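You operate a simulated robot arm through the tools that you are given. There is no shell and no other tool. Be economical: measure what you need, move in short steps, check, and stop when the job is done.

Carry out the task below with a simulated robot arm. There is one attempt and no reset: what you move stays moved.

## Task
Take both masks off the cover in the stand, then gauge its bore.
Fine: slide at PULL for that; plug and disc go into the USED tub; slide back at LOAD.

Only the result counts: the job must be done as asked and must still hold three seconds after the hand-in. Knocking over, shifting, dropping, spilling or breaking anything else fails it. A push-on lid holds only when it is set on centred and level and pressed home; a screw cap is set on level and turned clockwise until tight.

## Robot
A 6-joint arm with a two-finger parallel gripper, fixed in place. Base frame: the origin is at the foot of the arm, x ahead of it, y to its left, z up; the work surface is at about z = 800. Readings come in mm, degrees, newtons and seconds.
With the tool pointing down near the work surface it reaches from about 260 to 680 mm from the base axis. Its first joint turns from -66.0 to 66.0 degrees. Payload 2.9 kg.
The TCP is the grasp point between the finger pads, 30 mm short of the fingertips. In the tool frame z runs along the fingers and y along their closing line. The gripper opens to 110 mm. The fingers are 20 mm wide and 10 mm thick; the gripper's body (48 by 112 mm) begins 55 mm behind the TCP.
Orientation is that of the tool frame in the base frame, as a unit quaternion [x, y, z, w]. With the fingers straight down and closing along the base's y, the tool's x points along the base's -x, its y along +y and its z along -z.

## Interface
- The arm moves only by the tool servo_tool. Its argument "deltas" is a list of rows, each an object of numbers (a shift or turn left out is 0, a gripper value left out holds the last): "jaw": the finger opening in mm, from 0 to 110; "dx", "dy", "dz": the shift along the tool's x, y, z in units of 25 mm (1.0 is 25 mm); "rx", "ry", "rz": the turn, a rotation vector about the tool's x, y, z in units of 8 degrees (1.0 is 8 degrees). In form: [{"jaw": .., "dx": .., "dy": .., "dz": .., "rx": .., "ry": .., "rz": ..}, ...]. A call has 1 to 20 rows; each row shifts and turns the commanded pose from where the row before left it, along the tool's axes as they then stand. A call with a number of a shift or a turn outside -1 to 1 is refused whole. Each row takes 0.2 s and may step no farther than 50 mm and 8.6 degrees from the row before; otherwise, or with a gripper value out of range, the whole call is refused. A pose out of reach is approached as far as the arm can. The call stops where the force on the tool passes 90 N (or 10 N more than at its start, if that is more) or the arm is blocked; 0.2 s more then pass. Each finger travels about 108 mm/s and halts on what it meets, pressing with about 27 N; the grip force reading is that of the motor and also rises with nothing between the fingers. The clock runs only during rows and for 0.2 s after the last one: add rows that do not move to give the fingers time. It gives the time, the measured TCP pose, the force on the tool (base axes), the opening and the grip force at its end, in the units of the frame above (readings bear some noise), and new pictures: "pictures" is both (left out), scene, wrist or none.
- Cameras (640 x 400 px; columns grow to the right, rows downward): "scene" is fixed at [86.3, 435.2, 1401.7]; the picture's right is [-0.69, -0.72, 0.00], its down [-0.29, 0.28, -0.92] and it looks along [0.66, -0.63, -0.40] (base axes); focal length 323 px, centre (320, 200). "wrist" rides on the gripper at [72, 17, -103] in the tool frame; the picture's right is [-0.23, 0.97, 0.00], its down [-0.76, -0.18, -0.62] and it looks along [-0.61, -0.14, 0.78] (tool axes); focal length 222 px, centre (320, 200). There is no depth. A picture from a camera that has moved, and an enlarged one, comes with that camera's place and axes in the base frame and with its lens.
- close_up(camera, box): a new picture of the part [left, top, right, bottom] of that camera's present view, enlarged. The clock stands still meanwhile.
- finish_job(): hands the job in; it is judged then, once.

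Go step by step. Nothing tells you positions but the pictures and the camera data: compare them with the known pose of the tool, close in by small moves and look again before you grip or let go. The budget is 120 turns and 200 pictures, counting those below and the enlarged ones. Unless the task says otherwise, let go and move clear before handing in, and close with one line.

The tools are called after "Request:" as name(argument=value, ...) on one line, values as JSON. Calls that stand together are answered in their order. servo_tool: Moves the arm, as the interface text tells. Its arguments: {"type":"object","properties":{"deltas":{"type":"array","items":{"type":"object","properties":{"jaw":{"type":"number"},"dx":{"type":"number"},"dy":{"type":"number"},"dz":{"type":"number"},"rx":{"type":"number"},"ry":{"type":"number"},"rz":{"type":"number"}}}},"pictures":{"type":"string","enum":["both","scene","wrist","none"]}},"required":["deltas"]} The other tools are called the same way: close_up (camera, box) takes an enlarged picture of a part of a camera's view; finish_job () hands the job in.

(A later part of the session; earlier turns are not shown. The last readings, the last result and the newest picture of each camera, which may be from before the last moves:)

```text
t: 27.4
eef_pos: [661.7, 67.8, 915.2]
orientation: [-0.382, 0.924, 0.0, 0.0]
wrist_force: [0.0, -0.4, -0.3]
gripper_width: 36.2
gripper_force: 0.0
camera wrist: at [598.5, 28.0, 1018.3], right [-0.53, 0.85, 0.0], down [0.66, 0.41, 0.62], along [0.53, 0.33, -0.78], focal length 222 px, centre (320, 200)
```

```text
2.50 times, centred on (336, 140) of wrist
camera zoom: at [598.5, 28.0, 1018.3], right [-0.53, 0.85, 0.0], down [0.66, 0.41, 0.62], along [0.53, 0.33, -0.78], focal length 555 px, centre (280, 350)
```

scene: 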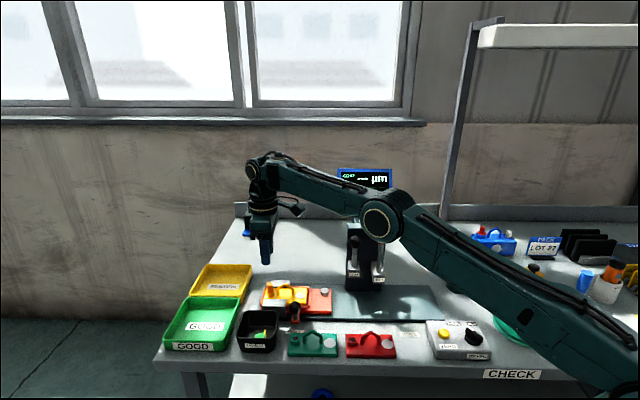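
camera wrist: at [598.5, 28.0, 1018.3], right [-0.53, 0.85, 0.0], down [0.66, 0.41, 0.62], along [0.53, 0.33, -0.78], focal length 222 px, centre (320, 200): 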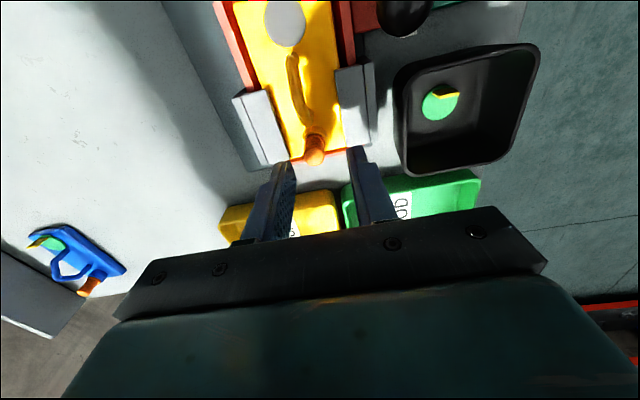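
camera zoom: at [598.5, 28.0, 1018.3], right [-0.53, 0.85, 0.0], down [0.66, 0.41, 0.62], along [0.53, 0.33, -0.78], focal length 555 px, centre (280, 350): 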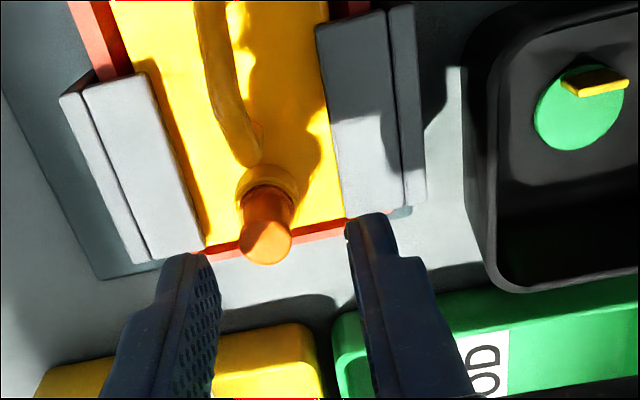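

In the wrist view the plug is about 3 mm toward the back finger. I'll correct that, lower to straddle the plug, and look.

Request:
servo_tool(deltas=[{"dy": -0.13}, {"dz": 0.5}, {"dz": 0.5}, {}], pictures="none")

Request:
close_up(camera="scene", box=[240, 240, 336, 300])

Request:
close_up(camera="wrist", box=[240, 60, 432, 220])

```text
t: 28.4
eef_pos: [664.4, 64.7, 891.7]
orientation: [-0.383, 0.924, 0.0, 0.0]
wrist_force: [0.5, 0.7, 0.1]
gripper_width: 36.0
gripper_force: 0.0
```

```text
6.67 times, centred on (288, 270) of scene
camera zoom: at [86.3, 435.2, 1401.7], right [-0.69, -0.72, 0.0], down [-0.29, 0.28, -0.92], along [0.66, -0.63, -0.4], focal length 2152 px, centre (533, -267)
```

zoom: 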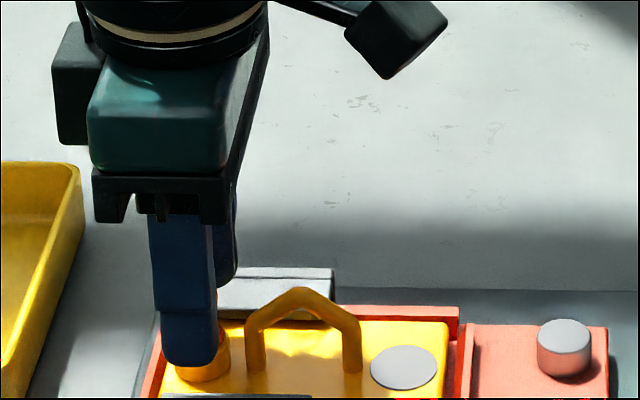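

```text
2.50 times, centred on (336, 140) of wrist
camera zoom: at [600.1, 25.7, 994.6], right [-0.53, 0.85, 0.0], down [0.66, 0.41, 0.62], along [0.53, 0.33, -0.78], focal length 555 px, centre (280, 350)
```

zoom: 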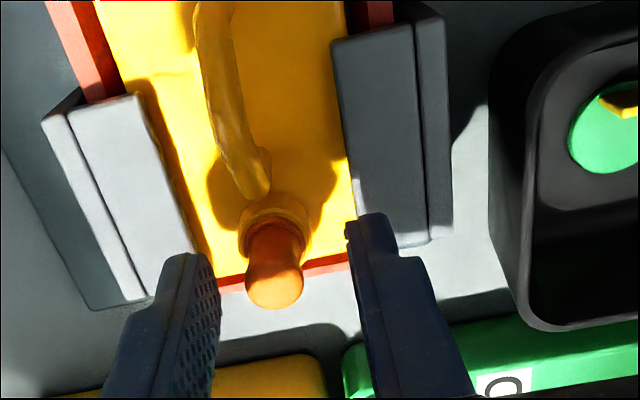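

Well aligned now. A touch lower, then close on the plug.

Request:
servo_tool(deltas=[{"dz": 0.1}, {"jaw": 20}, {"jaw": 0}, {}, {}], pictures="none")

Request:
close_up(camera="wrist", box=[240, 60, 432, 220])

```text
t: 29.6
eef_pos: [663.9, 64.8, 888.2]
orientation: [-0.382, 0.924, 0.0, 0.0]
wrist_force: [-0.8, -0.1, 2.4]
gripper_width: 7.3
gripper_force: 26.6
```

```text
2.50 times, centred on (336, 140) of wrist
camera zoom: at [600.0, 25.1, 992.3], right [-0.53, 0.85, 0.0], down [0.66, 0.41, 0.62], along [0.53, 0.33, -0.78], focal length 555 px, centre (280, 350)
```

zoom: 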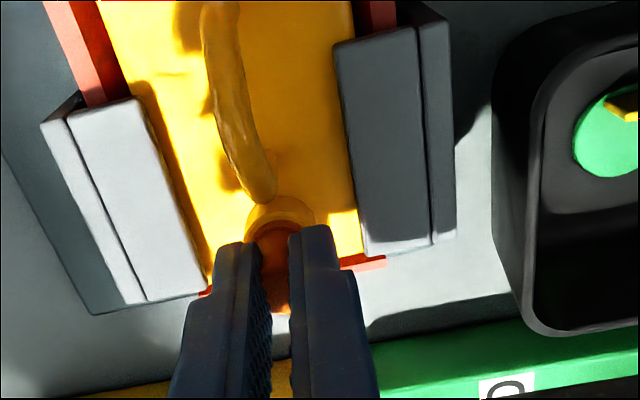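

Gripped at 7 mm. Pulling straight up slowly.

Request:
servo_tool(deltas=[{"dz": -0.2}, {"dz": -0.2}, {"dz": -0.3}, {"dz": -0.5}, {"dz": -0.7}, {"dz": -0.8}, {}], pictures="scene")

Request:
close_up(camera="scene", box=[240, 240, 336, 300])

```text
t: 31.2
eef_pos: [662.4, 63.4, 955.1]
orientation: [-0.383, 0.924, -0.001, 0.0]
wrist_force: [-0.2, 0.9, -0.8]
gripper_width: 7.2
gripper_force: 26.9
```

scene: 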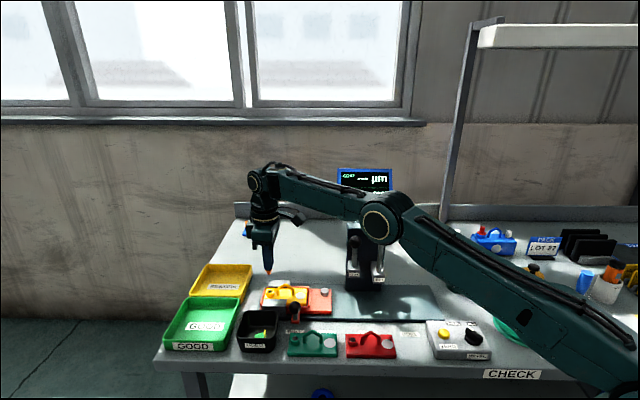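

```text
6.67 times, centred on (288, 270) of scene
camera zoom: at [86.3, 435.2, 1401.7], right [-0.69, -0.72, 0.0], down [-0.29, 0.28, -0.92], along [0.66, -0.63, -0.4], focal length 2152 px, centre (533, -267)
```

zoom: 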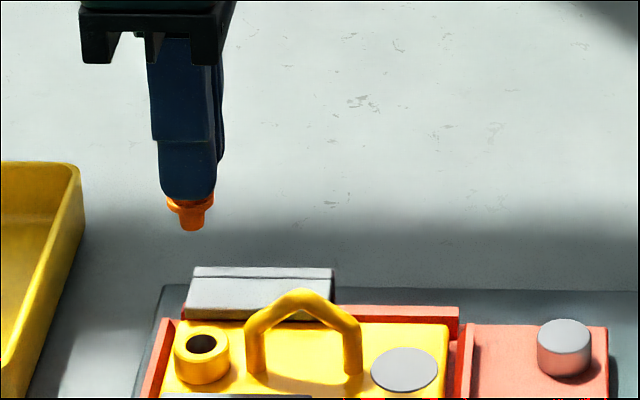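

The plug is out and the bore is open. Carrying it to the USED tub.

Request:
servo_tool(deltas=[{"dy": 0.9}, {"dy": 0.9}, {"dy": 0.9}, {"dy": 0.9, "dx": -0.27}, {"dy": 0.9, "dx": -0.27}, {}, {"dz": 0.9}, {}], pictures="both")

Request:
close_up(camera="scene", box=[210, 270, 306, 360])

```text
t: 33.0
eef_pos: [592.5, 153.3, 933.9]
orientation: [-0.382, 0.924, 0.001, 0.0]
wrist_force: [-0.2, 0.4, 0.7]
gripper_width: 7.4
gripper_force: 26.8
camera wrist: at [529.7, 113.2, 1036.7], right [-0.53, 0.85, 0.0], down [0.66, 0.41, 0.62], along [0.53, 0.33, -0.78], focal length 222 px, centre (320, 200)
```

scene: 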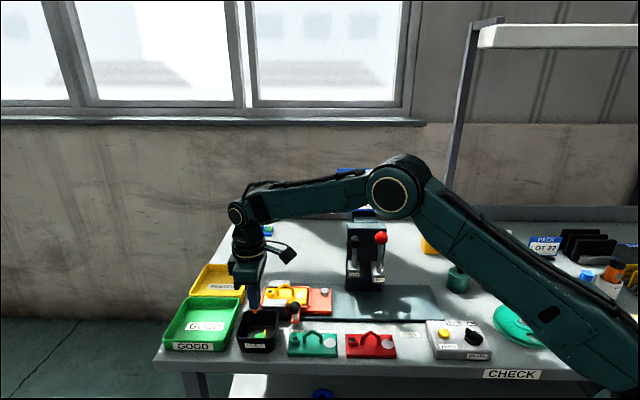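
wrist: 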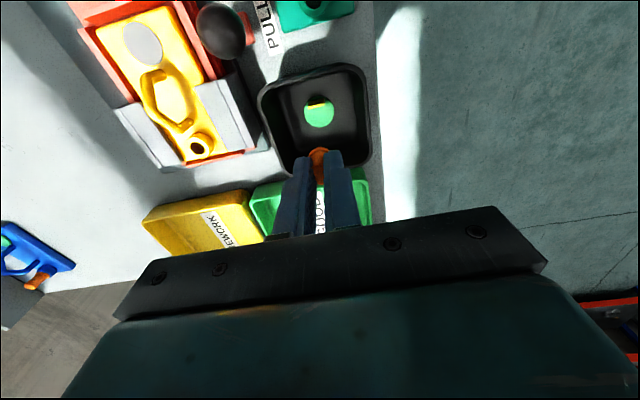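

```text
4.44 times, centred on (258, 315) of scene
camera zoom: at [86.3, 435.2, 1401.7], right [-0.69, -0.72, 0.0], down [-0.29, 0.28, -0.92], along [0.66, -0.63, -0.4], focal length 1435 px, centre (596, -311)
```

zoom: 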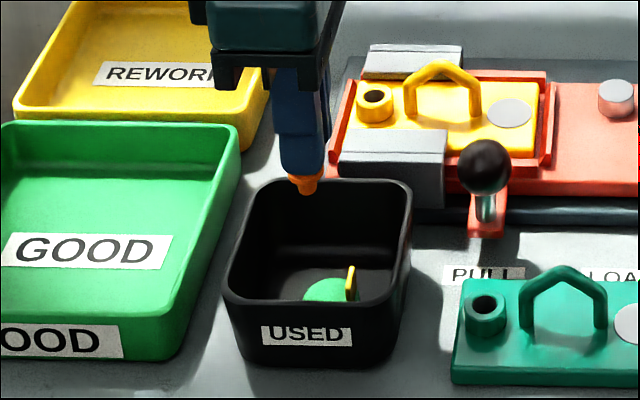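

Over the tub. Lowering and releasing the plug.

Request:
servo_tool(deltas=[{"dz": 0.8, "dx": 0.2}, {"dz": 0.8}, {"dz": 0.8}, {"dz": 0.3}, {}, {"jaw": 24}, {}, {}, {"dz": -0.8}, {"dz": -0.9}, {"dz": -0.9}, {"dz": -0.9}, {}], pictures="wrist")

Request:
close_up(camera="scene", box=[210, 270, 306, 360])

```text
t: 35.8
eef_pos: [589.4, 149.6, 953.3]
orientation: [-0.382, 0.924, 0.0, 0.001]
wrist_force: [-0.2, -0.3, -0.3]
gripper_width: 24.1
gripper_force: 0.1
camera wrist: at [527.3, 110.8, 1056.2], right [-0.53, 0.85, 0.0], down [0.66, 0.41, 0.62], along [0.53, 0.33, -0.78], focal length 222 px, centre (320, 200)
```

wrist: 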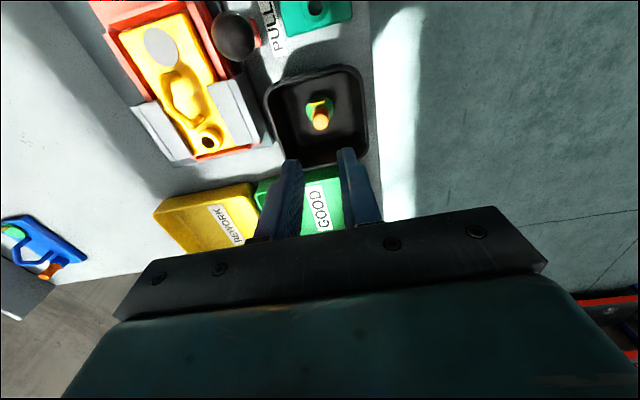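

```text
4.44 times, centred on (258, 315) of scene
camera zoom: at [86.3, 435.2, 1401.7], right [-0.69, -0.72, 0.0], down [-0.29, 0.28, -0.92], along [0.66, -0.63, -0.4], focal length 1435 px, centre (596, -311)
```

zoom: 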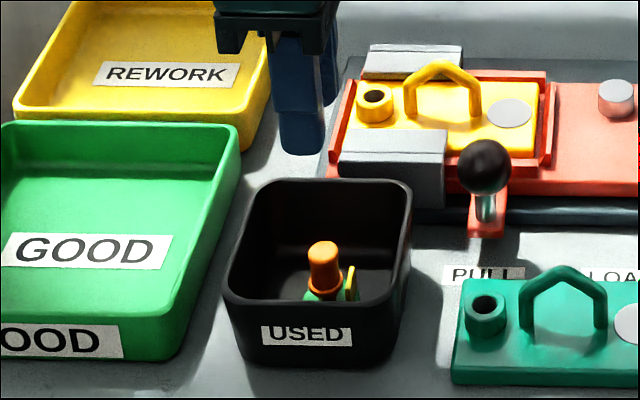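

Both masks are in the USED tub. Now I'll turn the tool back 90° and hover over the slide knob near (562, 65).

Request:
servo_tool(deltas=[{"rz": 0.9375, "jaw": 42}, {"rz": 0.9375}, {"rz": 0.9375}, {"rz": 0.9375}, {"rz": 0.9375}, {"rz": 0.9375}, {"rz": 0.9375}, {"rz": 0.9375}, {"rz": 0.9375}, {"rz": 0.9375}, {"rz": 0.9375}, {"rz": 0.9375}, {"dx": -0.4, "dy": -0.8}, {"dx": -0.4, "dy": -0.8}, {"dx": -0.4, "dy": -0.8}, {"dx": -0.4, "dy": -0.77}, {"dz": 0.9}, {}], pictures="wrist")

Request:
close_up(camera="scene", box=[240, 240, 368, 320])

```text
t: 39.6
eef_pos: [562.6, 67.6, 931.6]
orientation: [0.382, 0.924, 0.001, -0.001]
wrist_force: [0.5, 0.1, -0.2]
gripper_width: 42.0
gripper_force: 0.1
camera wrist: at [522.4, 130.3, 1034.8], right [0.85, 0.53, 0.0], down [0.41, -0.66, 0.62], along [0.33, -0.53, -0.78], focal length 222 px, centre (320, 200)
```

wrist: 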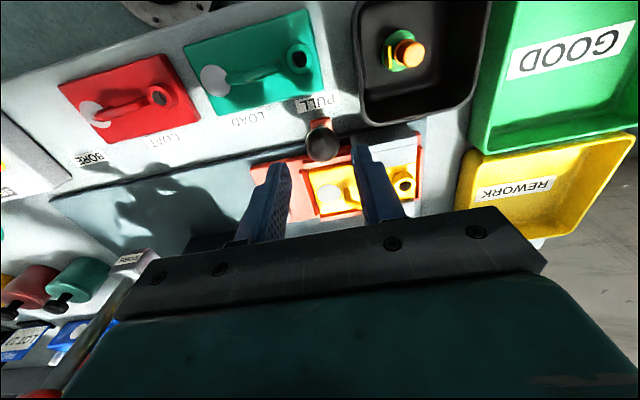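

```text
5.00 times, centred on (304, 280) of scene
camera zoom: at [86.3, 435.2, 1401.7], right [-0.69, -0.72, 0.0], down [-0.29, 0.28, -0.92], along [0.66, -0.63, -0.4], focal length 1614 px, centre (400, -200)
```

zoom: 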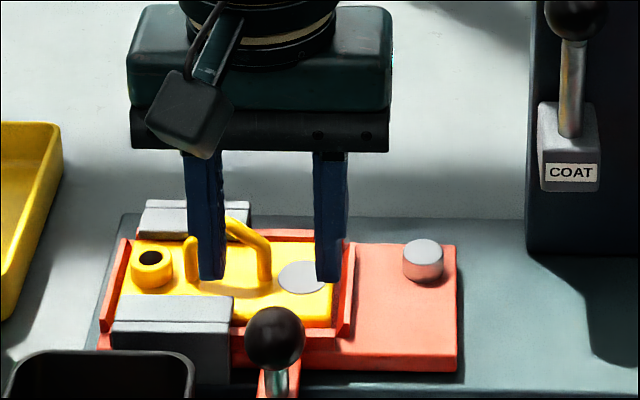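

The knob is centred between the fingers. I'll lower with the tips above block height, grip and start toward BORE.

Request:
servo_tool(deltas=[{"dz": 0.7}, {"dz": 0.7}, {"dz": 0.66}, {}, {"jaw": 20}, {}, {}, {"dy": -0.4}, {"dy": -0.4}, {"dy": -0.4}, {}], pictures="scene")

Request:
close_up(camera="scene", box=[240, 240, 400, 340])

```text
t: 42.0
eef_pos: [541.1, 44.3, 877.4]
orientation: [0.384, 0.923, -0.001, 0.0]
wrist_force: [7.8, -7.4, -18.8]
gripper_width: 29.3
gripper_force: 45.1
```

scene: 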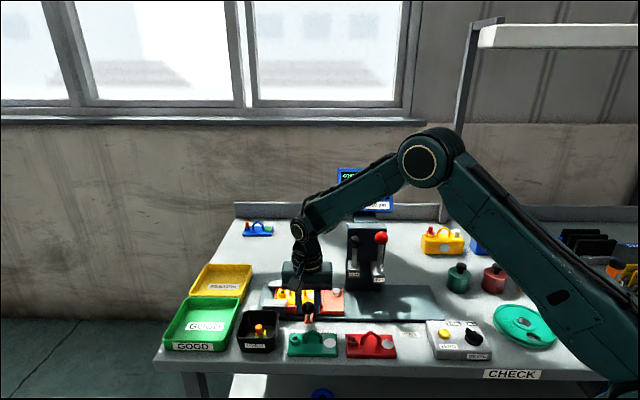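

```text
4.00 times, centred on (320, 290) of scene
camera zoom: at [86.8, 435.1, 1401.7], right [-0.69, -0.72, 0.0], down [-0.29, 0.28, -0.92], along [0.66, -0.63, -0.4], focal length 1291 px, centre (320, -160)
```

zoom: 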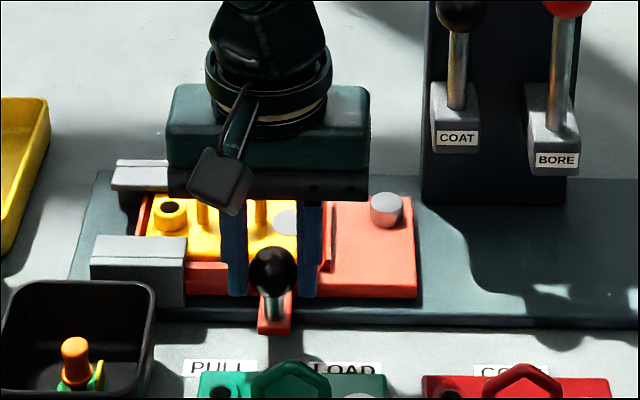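

The slide follows. Continuing past LOAD and COAT toward BORE.

Request:
servo_tool(deltas=[{"dy": -0.5}, {"dy": -0.5}, {"dy": -0.5}, {"dy": -0.5}, {"dy": -0.5}, {"dy": -0.5}, {"dy": -0.5}, {"dy": -0.5}, {}], pictures="scene")

Request:
close_up(camera="scene", box=[270, 200, 430, 340])

```text
t: 44.0
eef_pos: [469.7, -25.0, 878.3]
orientation: [0.381, 0.924, 0.0, -0.001]
wrist_force: [-1.0, 1.7, -4.7]
gripper_width: 29.4
gripper_force: 44.6
```

scene: 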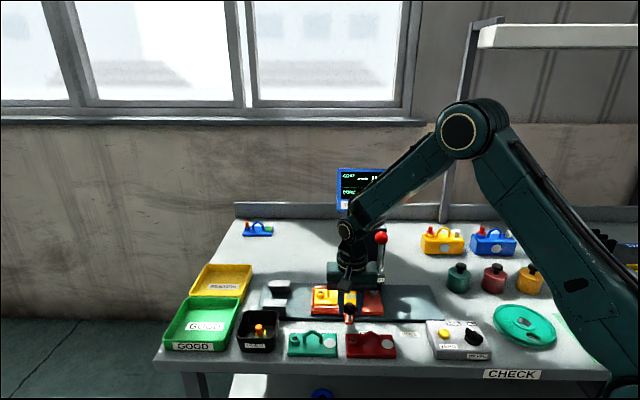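

```text
2.86 times, centred on (350, 270) of scene
camera zoom: at [86.4, 435.3, 1401.7], right [-0.69, -0.72, 0.0], down [-0.29, 0.28, -0.92], along [0.66, -0.63, -0.4], focal length 922 px, centre (234, 0)
```

zoom: 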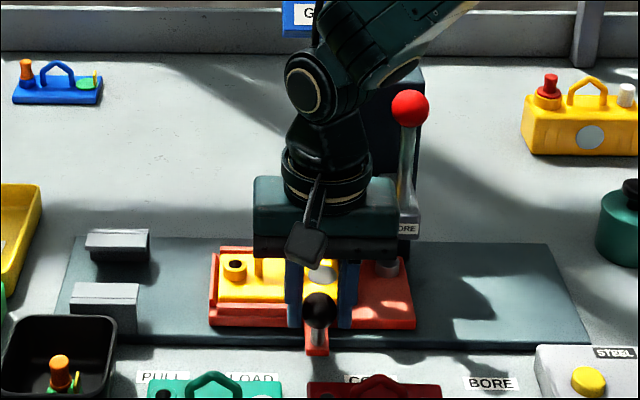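

Clear so far. Continuing to near BORE.

Request:
servo_tool(deltas=[{"dy": -0.5}, {"dy": -0.5}, {"dy": -0.5}, {"dy": -0.5}, {"dy": -0.5}, {"dy": -0.5}, {"dy": -0.5}, {"dy": -0.5}, {"dy": -0.5}, {"dy": -0.5}, {"dy": -0.4}, {}], pictures="both")

Request:
close_up(camera="scene", box=[290, 200, 450, 340])

```text
t: 46.6
eef_pos: [374.4, -122.5, 879.1]
orientation: [0.383, 0.924, 0.0, 0.0]
wrist_force: [-11.1, 7.5, 8.1]
gripper_width: 28.9
gripper_force: 44.9
camera wrist: at [334.4, -59.0, 982.2], right [0.85, 0.53, 0.0], down [0.41, -0.66, 0.62], along [0.33, -0.53, -0.78], focal length 222 px, centre (320, 200)
```

scene: 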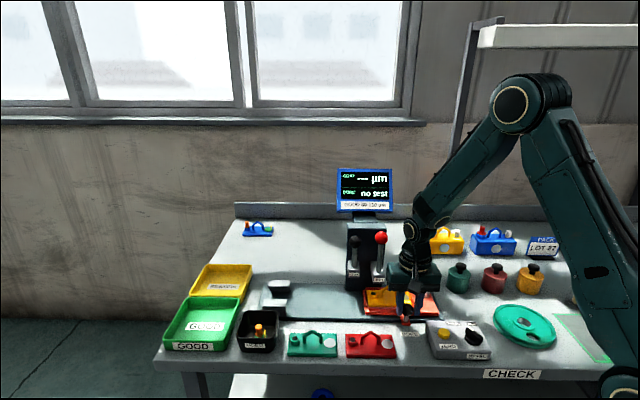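
wrist: 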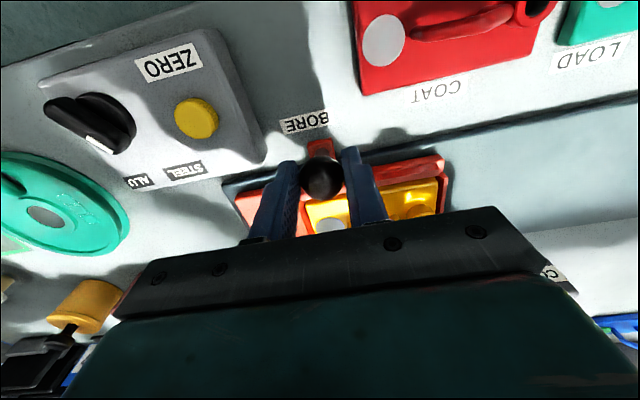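

```text
2.86 times, centred on (370, 270) of scene
camera zoom: at [85.9, 435.5, 1401.7], right [-0.69, -0.72, 0.0], down [-0.29, 0.27, -0.92], along [0.66, -0.63, -0.4], focal length 922 px, centre (177, 0)
```

zoom: 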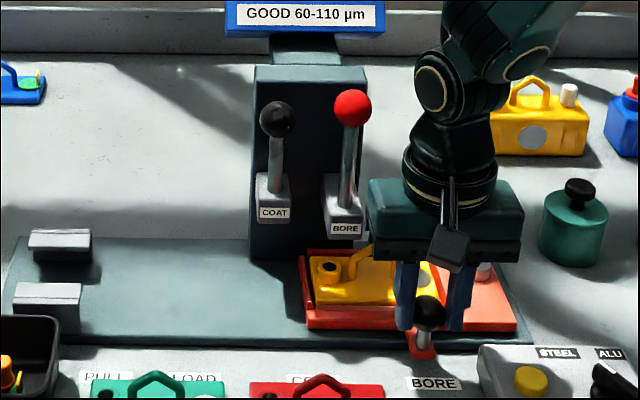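

About 7–8 mm short of BORE. Pushing a bit further, then releasing to see where the slide settles.

Request:
servo_tool(deltas=[{"dy": -0.16}, {"dy": -0.16}, {}, {"jaw": 36}, {}, {"dz": -0.8}, {"dz": -0.8}, {"dx": 0.8}, {"dx": 0.8}, {}], pictures="both")

Request:
close_up(camera="scene", box=[310, 210, 470, 350])

```text
t: 48.8
eef_pos: [339.8, -99.1, 920.3]
orientation: [0.382, 0.924, 0.0, -0.001]
wrist_force: [-0.6, -0.4, 0.3]
gripper_width: 35.8
gripper_force: 0.0
camera wrist: at [300.5, -35.8, 1023.8], right [0.85, 0.53, 0.0], down [0.41, -0.66, 0.62], along [0.33, -0.53, -0.78], focal length 222 px, centre (320, 200)
```

scene: 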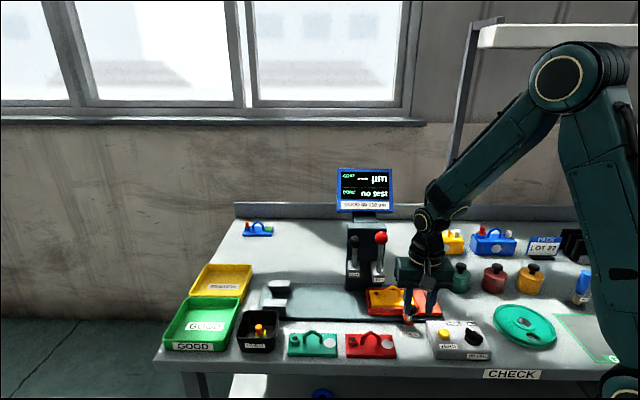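
wrist: 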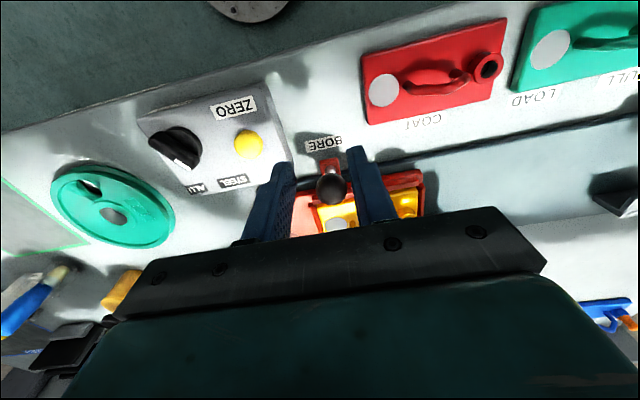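

```text
2.86 times, centred on (390, 280) of scene
camera zoom: at [86.3, 435.3, 1401.7], right [-0.69, -0.72, 0.0], down [-0.29, 0.28, -0.92], along [0.66, -0.63, -0.4], focal length 922 px, centre (120, -29)
```

zoom: 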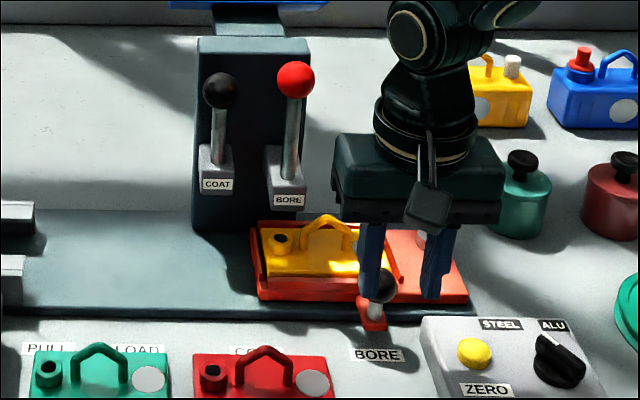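

I'll check the pointer alignment with the BORE label closely.

Request:
close_up(camera="scene", box=[392, 295, 456, 345])

Request:
close_up(camera="wrist", box=[270, 110, 398, 220])

Request:
close_up(camera="scene", box=[330, 215, 410, 280])

```text
8.00 times, centred on (424, 320) of scene
camera zoom: at [86.3, 435.3, 1401.7], right [-0.69, -0.72, 0.0], down [-0.29, 0.28, -0.92], along [0.66, -0.63, -0.4], focal length 2582 px, centre (-512, -760)
```

zoom: 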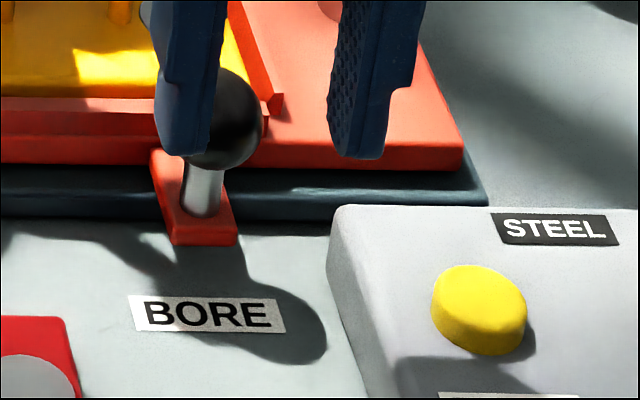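

```text
3.64 times, centred on (334, 165) of wrist
camera zoom: at [300.5, -35.8, 1023.8], right [0.85, 0.53, 0.0], down [0.41, -0.66, 0.62], along [0.33, -0.53, -0.78], focal length 808 px, centre (269, 327)
```

zoom: 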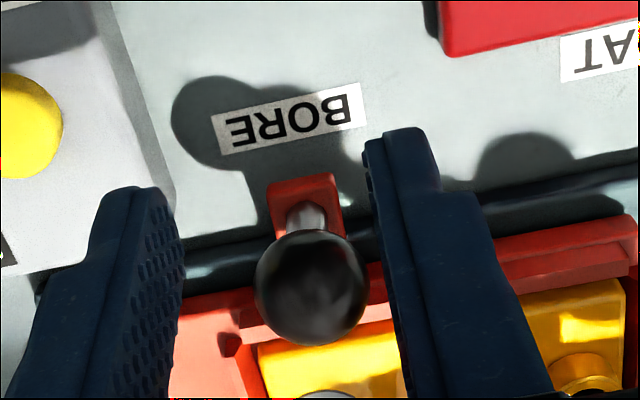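

```text
6.15 times, centred on (370, 248) of scene
camera zoom: at [86.3, 435.3, 1401.7], right [-0.69, -0.72, 0.0], down [-0.29, 0.28, -0.92], along [0.66, -0.63, -0.4], focal length 1986 px, centre (12, -92)
```

zoom: 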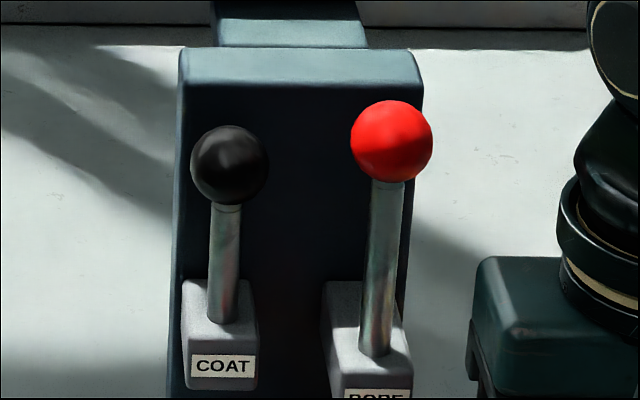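

The slide pointer is on BORE. Next I'll raise the arm and move toward the red BORE lever ball near (465, −127, 1020), looking at it on the way.

Request:
servo_tool(deltas=[{"dz": -0.95, "jaw": 44}, {"dz": -0.95}, {"dz": -0.95}, {"dz": -0.95}, {"dz": -0.95}, {"dz": -0.95}, {"dz": -0.95}, {"dz": -0.6}, {"dy": 0.9, "dx": -0.5}, {"dy": 0.9, "dx": -0.5}, {"dy": 0.94, "dx": -0.5}, {}], pictures="both")

Request:
close_up(camera="wrist", box=[200, 60, 440, 210])

```text
t: 51.4
eef_pos: [415.4, -79.0, 1100.7]
orientation: [0.383, 0.924, 0.0, 0.0]
wrist_force: [0.1, 0.6, -0.2]
gripper_width: 44.0
gripper_force: 0.1
camera wrist: at [377.3, -14.7, 1203.6], right [0.85, 0.53, 0.0], down [0.41, -0.66, 0.62], along [0.33, -0.53, -0.78], focal length 222 px, centre (320, 200)
```

scene: 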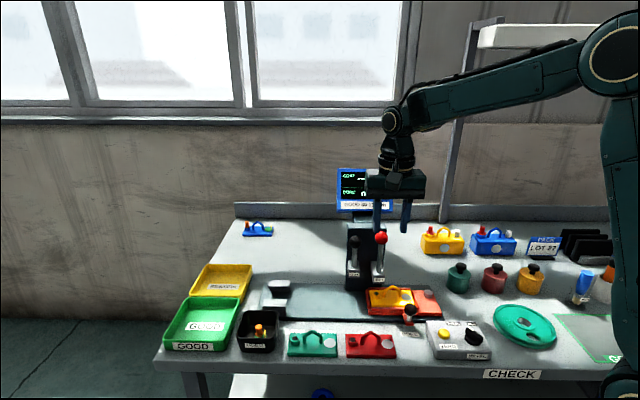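
wrist: 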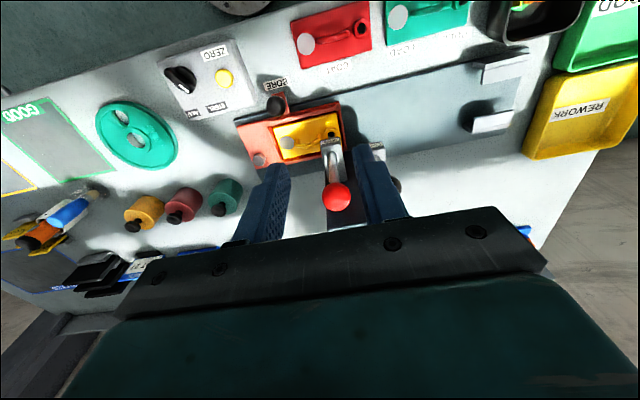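

```text
2.67 times, centred on (320, 135) of wrist
camera zoom: at [377.3, -14.7, 1203.6], right [0.85, 0.53, 0.0], down [0.41, -0.66, 0.62], along [0.33, -0.53, -0.78], focal length 592 px, centre (320, 373)
```

zoom: 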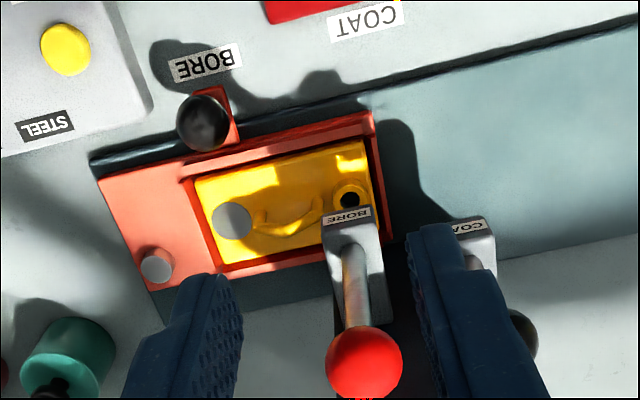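

The BORE head is over the open bore, and the red ball is at about (466, −127, 1019). Moving above it.

Request:
servo_tool(deltas=[{"dx": -0.93, "dy": 0.06}, {"dx": -0.93}, {"dx": -0.92}, {"dz": 0.7}, {}], pictures="both")

Request:
close_up(camera="scene", box=[330, 180, 430, 280])

```text
t: 52.6
eef_pos: [466.6, -125.1, 1082.9]
orientation: [0.382, 0.924, -0.001, -0.001]
wrist_force: [1.2, -0.8, 0.7]
gripper_width: 43.9
gripper_force: 0.0
camera wrist: at [426.8, -62.2, 1186.3], right [0.85, 0.53, 0.0], down [0.41, -0.66, 0.62], along [0.33, -0.53, -0.78], focal length 222 px, centre (320, 200)
```

scene: 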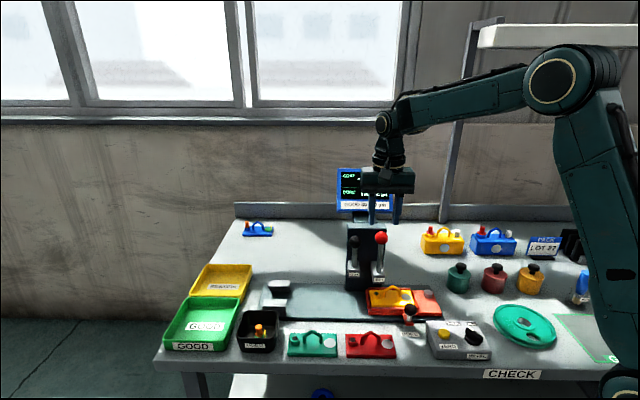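
wrist: 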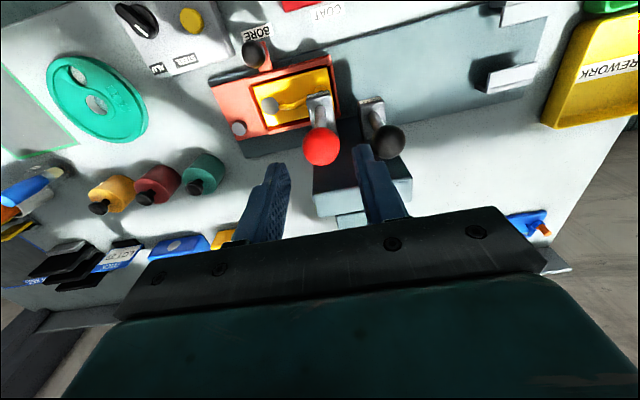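

```text
4.00 times, centred on (380, 230) of scene
camera zoom: at [86.3, 435.2, 1401.7], right [-0.69, -0.72, 0.0], down [-0.29, 0.28, -0.92], along [0.66, -0.63, -0.4], focal length 1291 px, centre (80, 80)
```

zoom: 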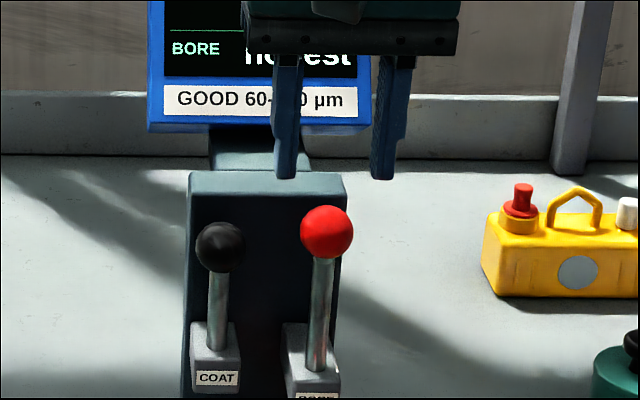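

The ball is centred between the fingers. Lowering and gripping the ball.

Request:
servo_tool(deltas=[{"dz": 0.8, "dy": 0.04}, {"dz": 0.8}, {"dz": 0.6}, {}, {"jaw": 20}, {}, {}], pictures="wrist")

Request:
close_up(camera="scene", box=[330, 180, 430, 280])

```text
t: 54.2
eef_pos: [467.2, -126.4, 1027.3]
orientation: [0.385, 0.923, 0.0, -0.001]
wrist_force: [-19.1, -19.0, -0.1]
gripper_width: 30.7
gripper_force: 44.8
camera wrist: at [427.1, -62.5, 1130.2], right [0.85, 0.52, 0.0], down [0.41, -0.67, 0.62], along [0.32, -0.53, -0.78], focal length 222 px, centre (320, 200)
```

wrist: 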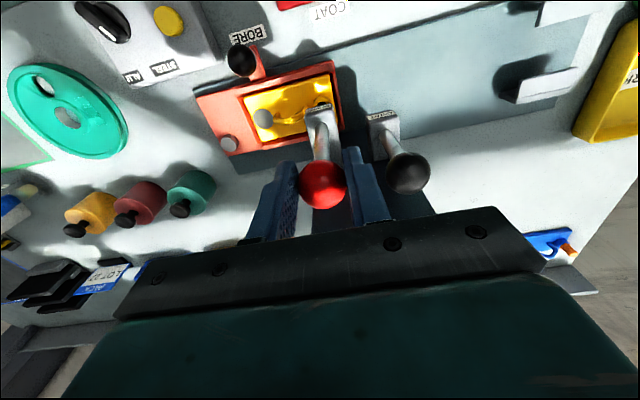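

```text
4.00 times, centred on (380, 230) of scene
camera zoom: at [85.8, 434.7, 1401.9], right [-0.69, -0.72, 0.0], down [-0.29, 0.28, -0.92], along [0.66, -0.63, -0.4], focal length 1291 px, centre (80, 80)
```

zoom: 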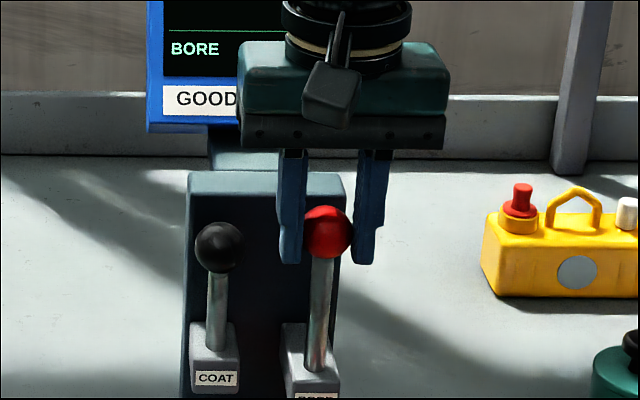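

Gripped on the ball. I'll relieve the side load and pull gently toward the front along an arc, watching the force.

Request:
servo_tool(deltas=[{"dy": -0.05}, {"dx": 0.3, "dz": 0.03}, {"dx": 0.3, "dz": 0.05}, {"dx": 0.3, "dz": 0.07}, {}], pictures="none")

Request:
close_up(camera="scene", box=[330, 160, 450, 280])

```text
t: 55.4
eef_pos: [449.1, -108.6, 1024.3]
orientation: [0.382, 0.924, 0.001, 0.001]
wrist_force: [-0.2, 0.2, 0.1]
gripper_width: 19.9
gripper_force: 0.0
```

```text
3.33 times, centred on (390, 220) of scene
camera zoom: at [86.3, 435.3, 1401.7], right [-0.69, -0.72, 0.0], down [-0.29, 0.28, -0.92], along [0.66, -0.63, -0.4], focal length 1076 px, centre (87, 133)
```

zoom: 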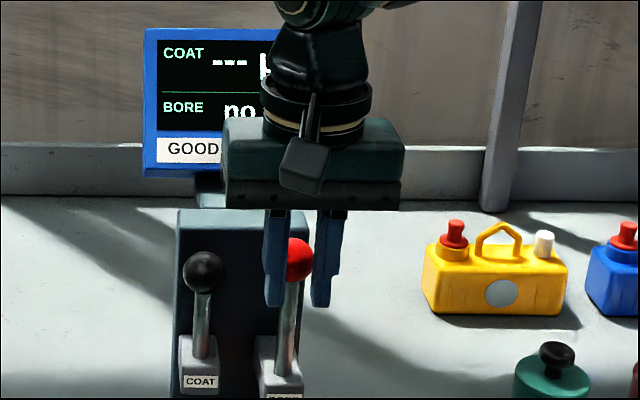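

The fingers slipped off the ball and the lever didn't move. I'll look at how the lever is mounted.

Request:
close_up(camera="scene", box=[340, 225, 404, 290])

Request:
servo_tool(deltas=[{"jaw": 50, "dz": -0.8}, {"dz": -0.9}, {"dx": 0.9}, {"dx": 0.9}, {}], pictures="wrist")

Request:
close_up(camera="wrist", box=[270, 110, 398, 220])

Request:
close_up(camera="scene", box=[330, 160, 450, 280])

```text
6.15 times, centred on (372, 258) of scene
camera zoom: at [86.3, 435.3, 1401.7], right [-0.69, -0.72, 0.0], down [-0.29, 0.28, -0.92], along [0.66, -0.63, -0.4], focal length 1986 px, centre (0, -154)
```

zoom: 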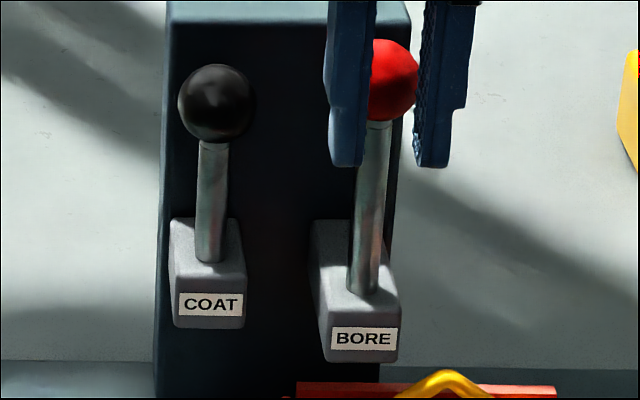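

```text
t: 56.6
eef_pos: [415.8, -76.4, 1064.7]
orientation: [0.382, 0.924, 0.0, 0.0]
wrist_force: [0.1, -0.3, -0.1]
gripper_width: 50.1
gripper_force: 0.1
camera wrist: at [377.0, -13.5, 1169.0], right [0.85, 0.53, 0.0], down [0.41, -0.66, 0.62], along [0.33, -0.53, -0.78], focal length 222 px, centre (320, 200)
```

wrist: 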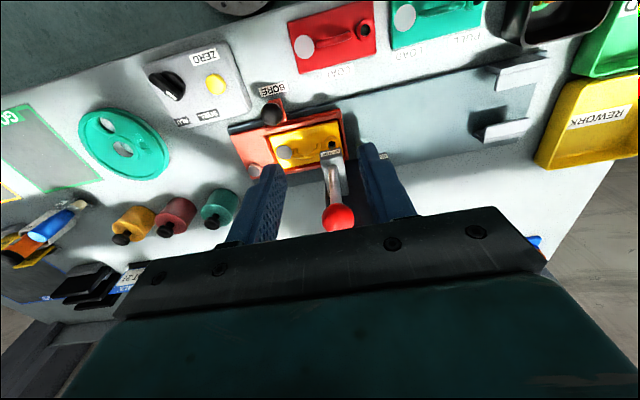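

```text
3.64 times, centred on (334, 165) of wrist
camera zoom: at [377.0, -13.5, 1169.0], right [0.85, 0.53, 0.0], down [0.41, -0.66, 0.62], along [0.33, -0.53, -0.78], focal length 808 px, centre (269, 327)
```

zoom: 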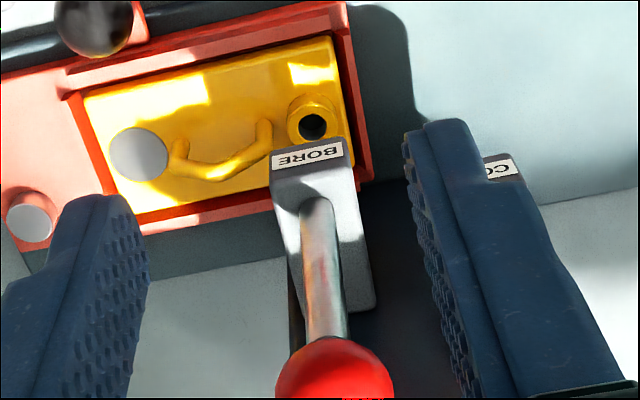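

```text
3.33 times, centred on (390, 220) of scene
camera zoom: at [86.3, 435.3, 1401.7], right [-0.69, -0.72, 0.0], down [-0.29, 0.28, -0.92], along [0.66, -0.63, -0.4], focal length 1076 px, centre (87, 133)
```

zoom: 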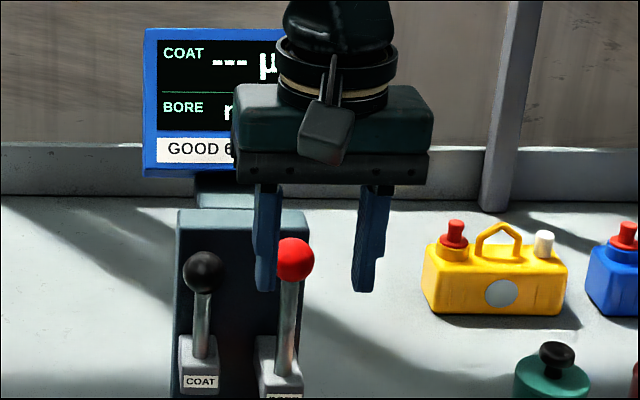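

The lever needs a positive pull rather than friction. I'll turn the tool so one finger goes behind the ball and one in front, then hover over it.

Request:
servo_tool(deltas=[{"dz": -0.8, "rz": -0.9375}, {"dz": -0.8, "rz": -0.9375}, {"rz": -0.9375}, {"rz": -0.9375}, {"rz": -0.9375}, {"rz": -0.9375}, {"rz": -0.9375}, {"rz": -0.9375}, {"rz": -0.9375}, {"rz": -0.9375}, {"rz": -0.9375}, {"rz": -0.9375}, {"dy": -0.95}, {"dy": -0.95}, {"dy": -0.98}, {}], pictures="both")

Request:
close_up(camera="wrist", box=[240, 80, 400, 220])

```text
t: 60.0
eef_pos: [469.1, -128.8, 1106.8]
orientation: [-0.383, 0.924, 0.0, -0.001]
wrist_force: [0.4, 0.6, 0.4]
gripper_width: 49.9
gripper_force: 0.1
camera wrist: at [406.2, -168.5, 1210.3], right [-0.53, 0.85, 0.0], down [0.66, 0.41, 0.62], along [0.53, 0.33, -0.78], focal length 222 px, centre (320, 200)
```

scene: 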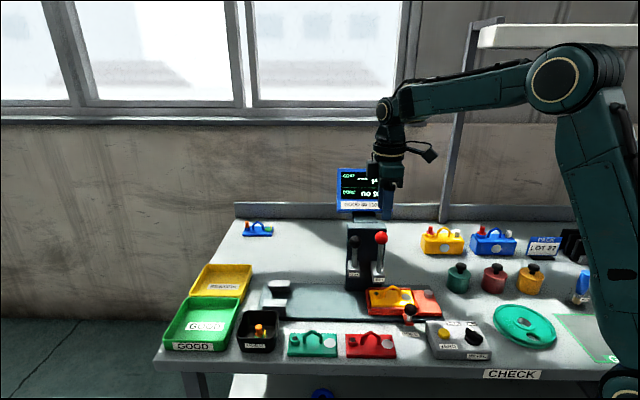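
wrist: 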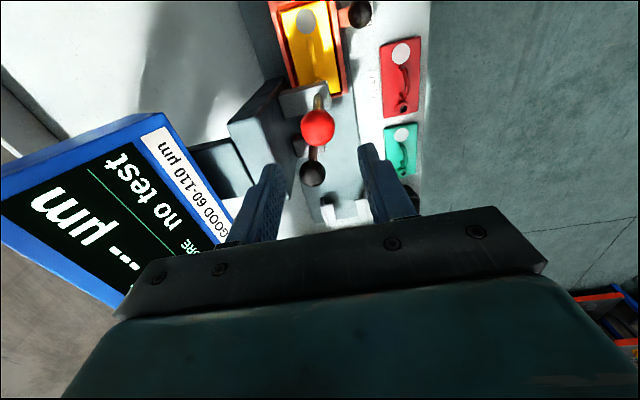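

```text
2.86 times, centred on (320, 150) of wrist
camera zoom: at [406.2, -168.5, 1210.3], right [-0.53, 0.85, 0.0], down [0.66, 0.41, 0.62], along [0.53, 0.33, -0.78], focal length 635 px, centre (320, 343)
```

zoom: 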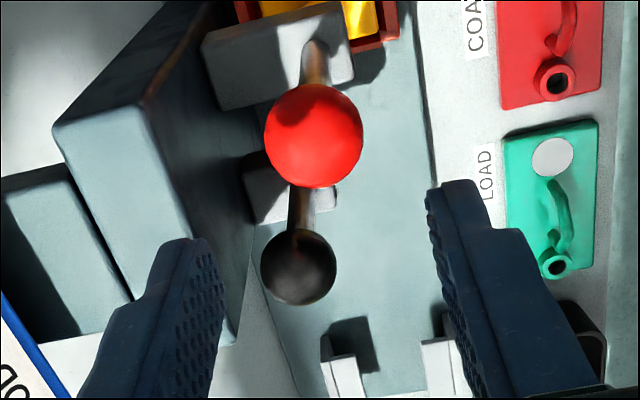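

There's clear room (~30 mm) behind the ball. Lowering with the ball near the fingertips, then closing.

Request:
servo_tool(deltas=[{"dy": -0.05, "jaw": 42}, {"dz": 0.9}, {"dz": 0.9}, {"dz": 0.9}, {"dz": 0.2}, {}, {"jaw": 20}, {}, {}], pictures="wrist")

Request:
close_up(camera="scene", box=[330, 160, 450, 280])

```text
t: 62.0
eef_pos: [471.4, -129.8, 1034.0]
orientation: [-0.382, 0.924, -0.002, 0.002]
wrist_force: [17.2, -16.8, -6.0]
gripper_width: 30.7
gripper_force: 44.9
camera wrist: at [407.2, -168.8, 1137.2], right [-0.53, 0.85, 0.0], down [0.66, 0.41, 0.63], along [0.53, 0.33, -0.78], focal length 222 px, centre (320, 200)
```

wrist: 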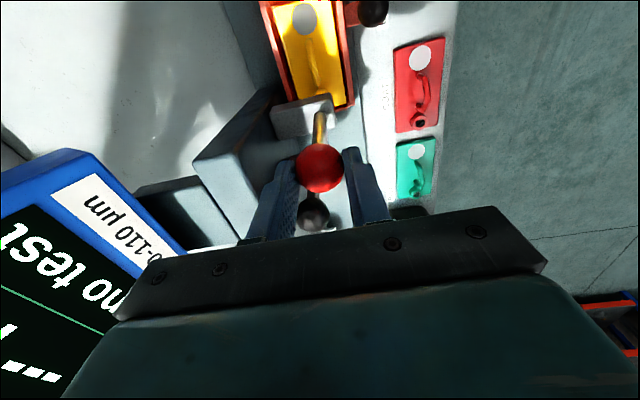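

```text
3.33 times, centred on (390, 220) of scene
camera zoom: at [86.9, 434.7, 1401.8], right [-0.69, -0.72, 0.0], down [-0.29, 0.28, -0.92], along [0.66, -0.63, -0.4], focal length 1076 px, centre (87, 133)
```

zoom: 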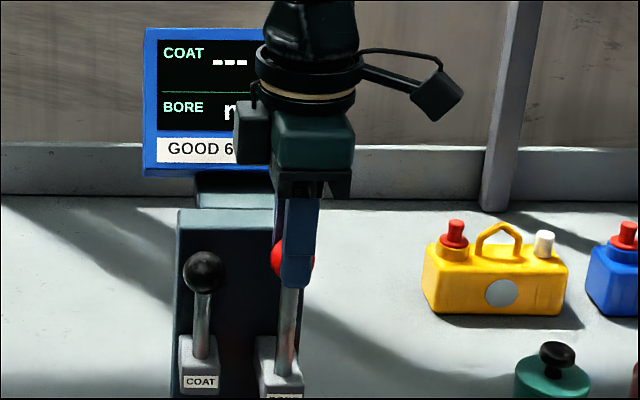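

Held front and back. Pulling gently toward the front now.

Request:
servo_tool(deltas=[{"dy": 0.25, "dz": 0.02}, {"dy": 0.25, "dz": 0.04}, {}], pictures="wrist")

Request:
close_up(camera="scene", box=[330, 160, 450, 280])

```text
t: 62.7
eef_pos: [470.1, -129.2, 1035.2]
orientation: [-0.373, 0.927, -0.015, 0.015]
wrist_force: [14.2, -10.8, -14.6]
gripper_width: 30.7
gripper_force: 45.2
stopped in row 3: the force on the tool passed its limit (the readings are from after the stop); the commanded pose is now the measured one
camera wrist: at [402.4, -165.7, 1136.1], right [-0.51, 0.86, -0.04], down [0.65, 0.41, 0.64], along [0.57, 0.3, -0.77], focal length 222 px, centre (320, 200)
```

wrist: 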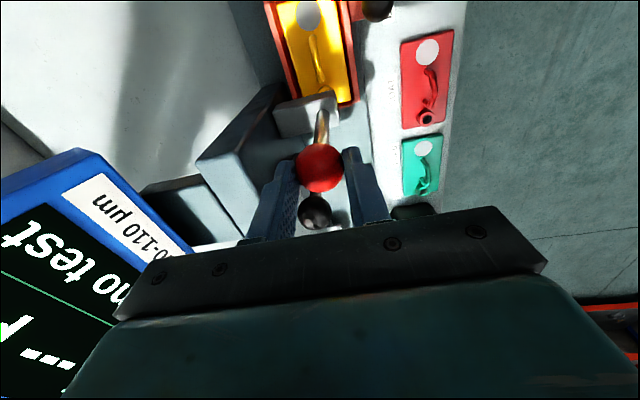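

```text
3.33 times, centred on (390, 220) of scene
camera zoom: at [86.9, 434.9, 1401.8], right [-0.69, -0.72, 0.0], down [-0.29, 0.28, -0.92], along [0.66, -0.63, -0.4], focal length 1076 px, centre (87, 133)
```

zoom: 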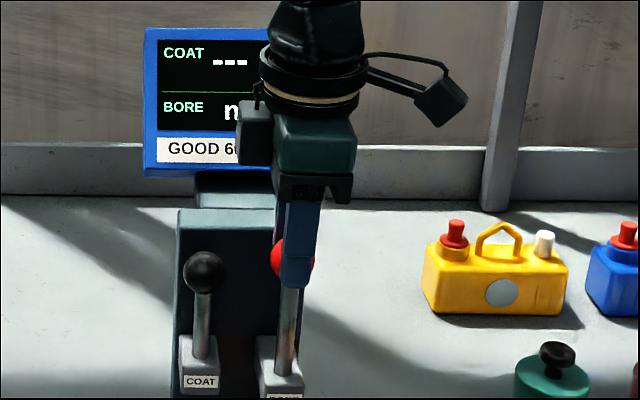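

The lever won't tip forward; the head block looks like it plunges down the column into the bore. I'll open, straighten the tool, regrip and push down.

Request:
servo_tool(deltas=[{"jaw": 42}, {}, {"rx": -0.28, "ry": 0.12, "rz": -0.145}, {"dz": 0.2}, {}, {"jaw": 20}, {}, {}], pictures="none")

Request:
servo_tool(deltas=[{"dz": 0.15}, {"dz": 0.15}, {"dz": 0.15}, {}], pictures="scene")

Request:
close_up(camera="scene", box=[330, 160, 450, 300])

```text
t: 64.5
eef_pos: [471.4, -129.8, 1030.9]
orientation: [-0.382, 0.924, -0.002, 0.002]
wrist_force: [24.5, -25.5, -5.3]
gripper_width: 30.4
gripper_force: 44.8
```

```text
t: 65.5
eef_pos: [471.6, -128.5, 1019.9]
orientation: [-0.383, 0.924, -0.002, 0.002]
wrist_force: [16.8, -29.1, 2.8]
gripper_width: 30.6
gripper_force: 45.2
```

scene: 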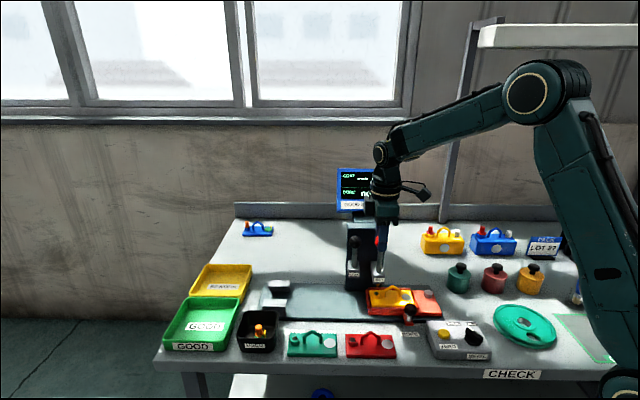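

```text
2.86 times, centred on (390, 230) of scene
camera zoom: at [86.8, 434.4, 1402.0], right [-0.69, -0.72, 0.0], down [-0.29, 0.28, -0.92], along [0.66, -0.63, -0.4], focal length 922 px, centre (120, 114)
```

zoom: 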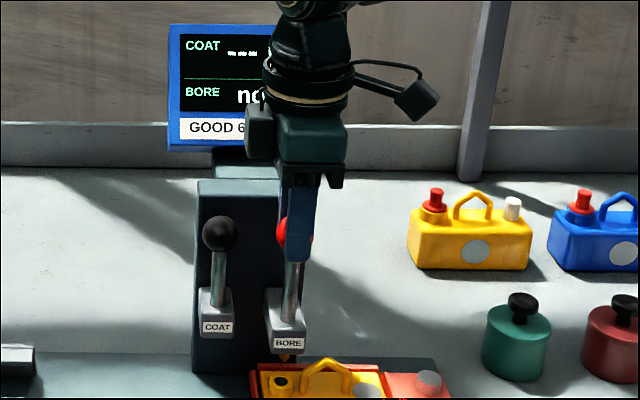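

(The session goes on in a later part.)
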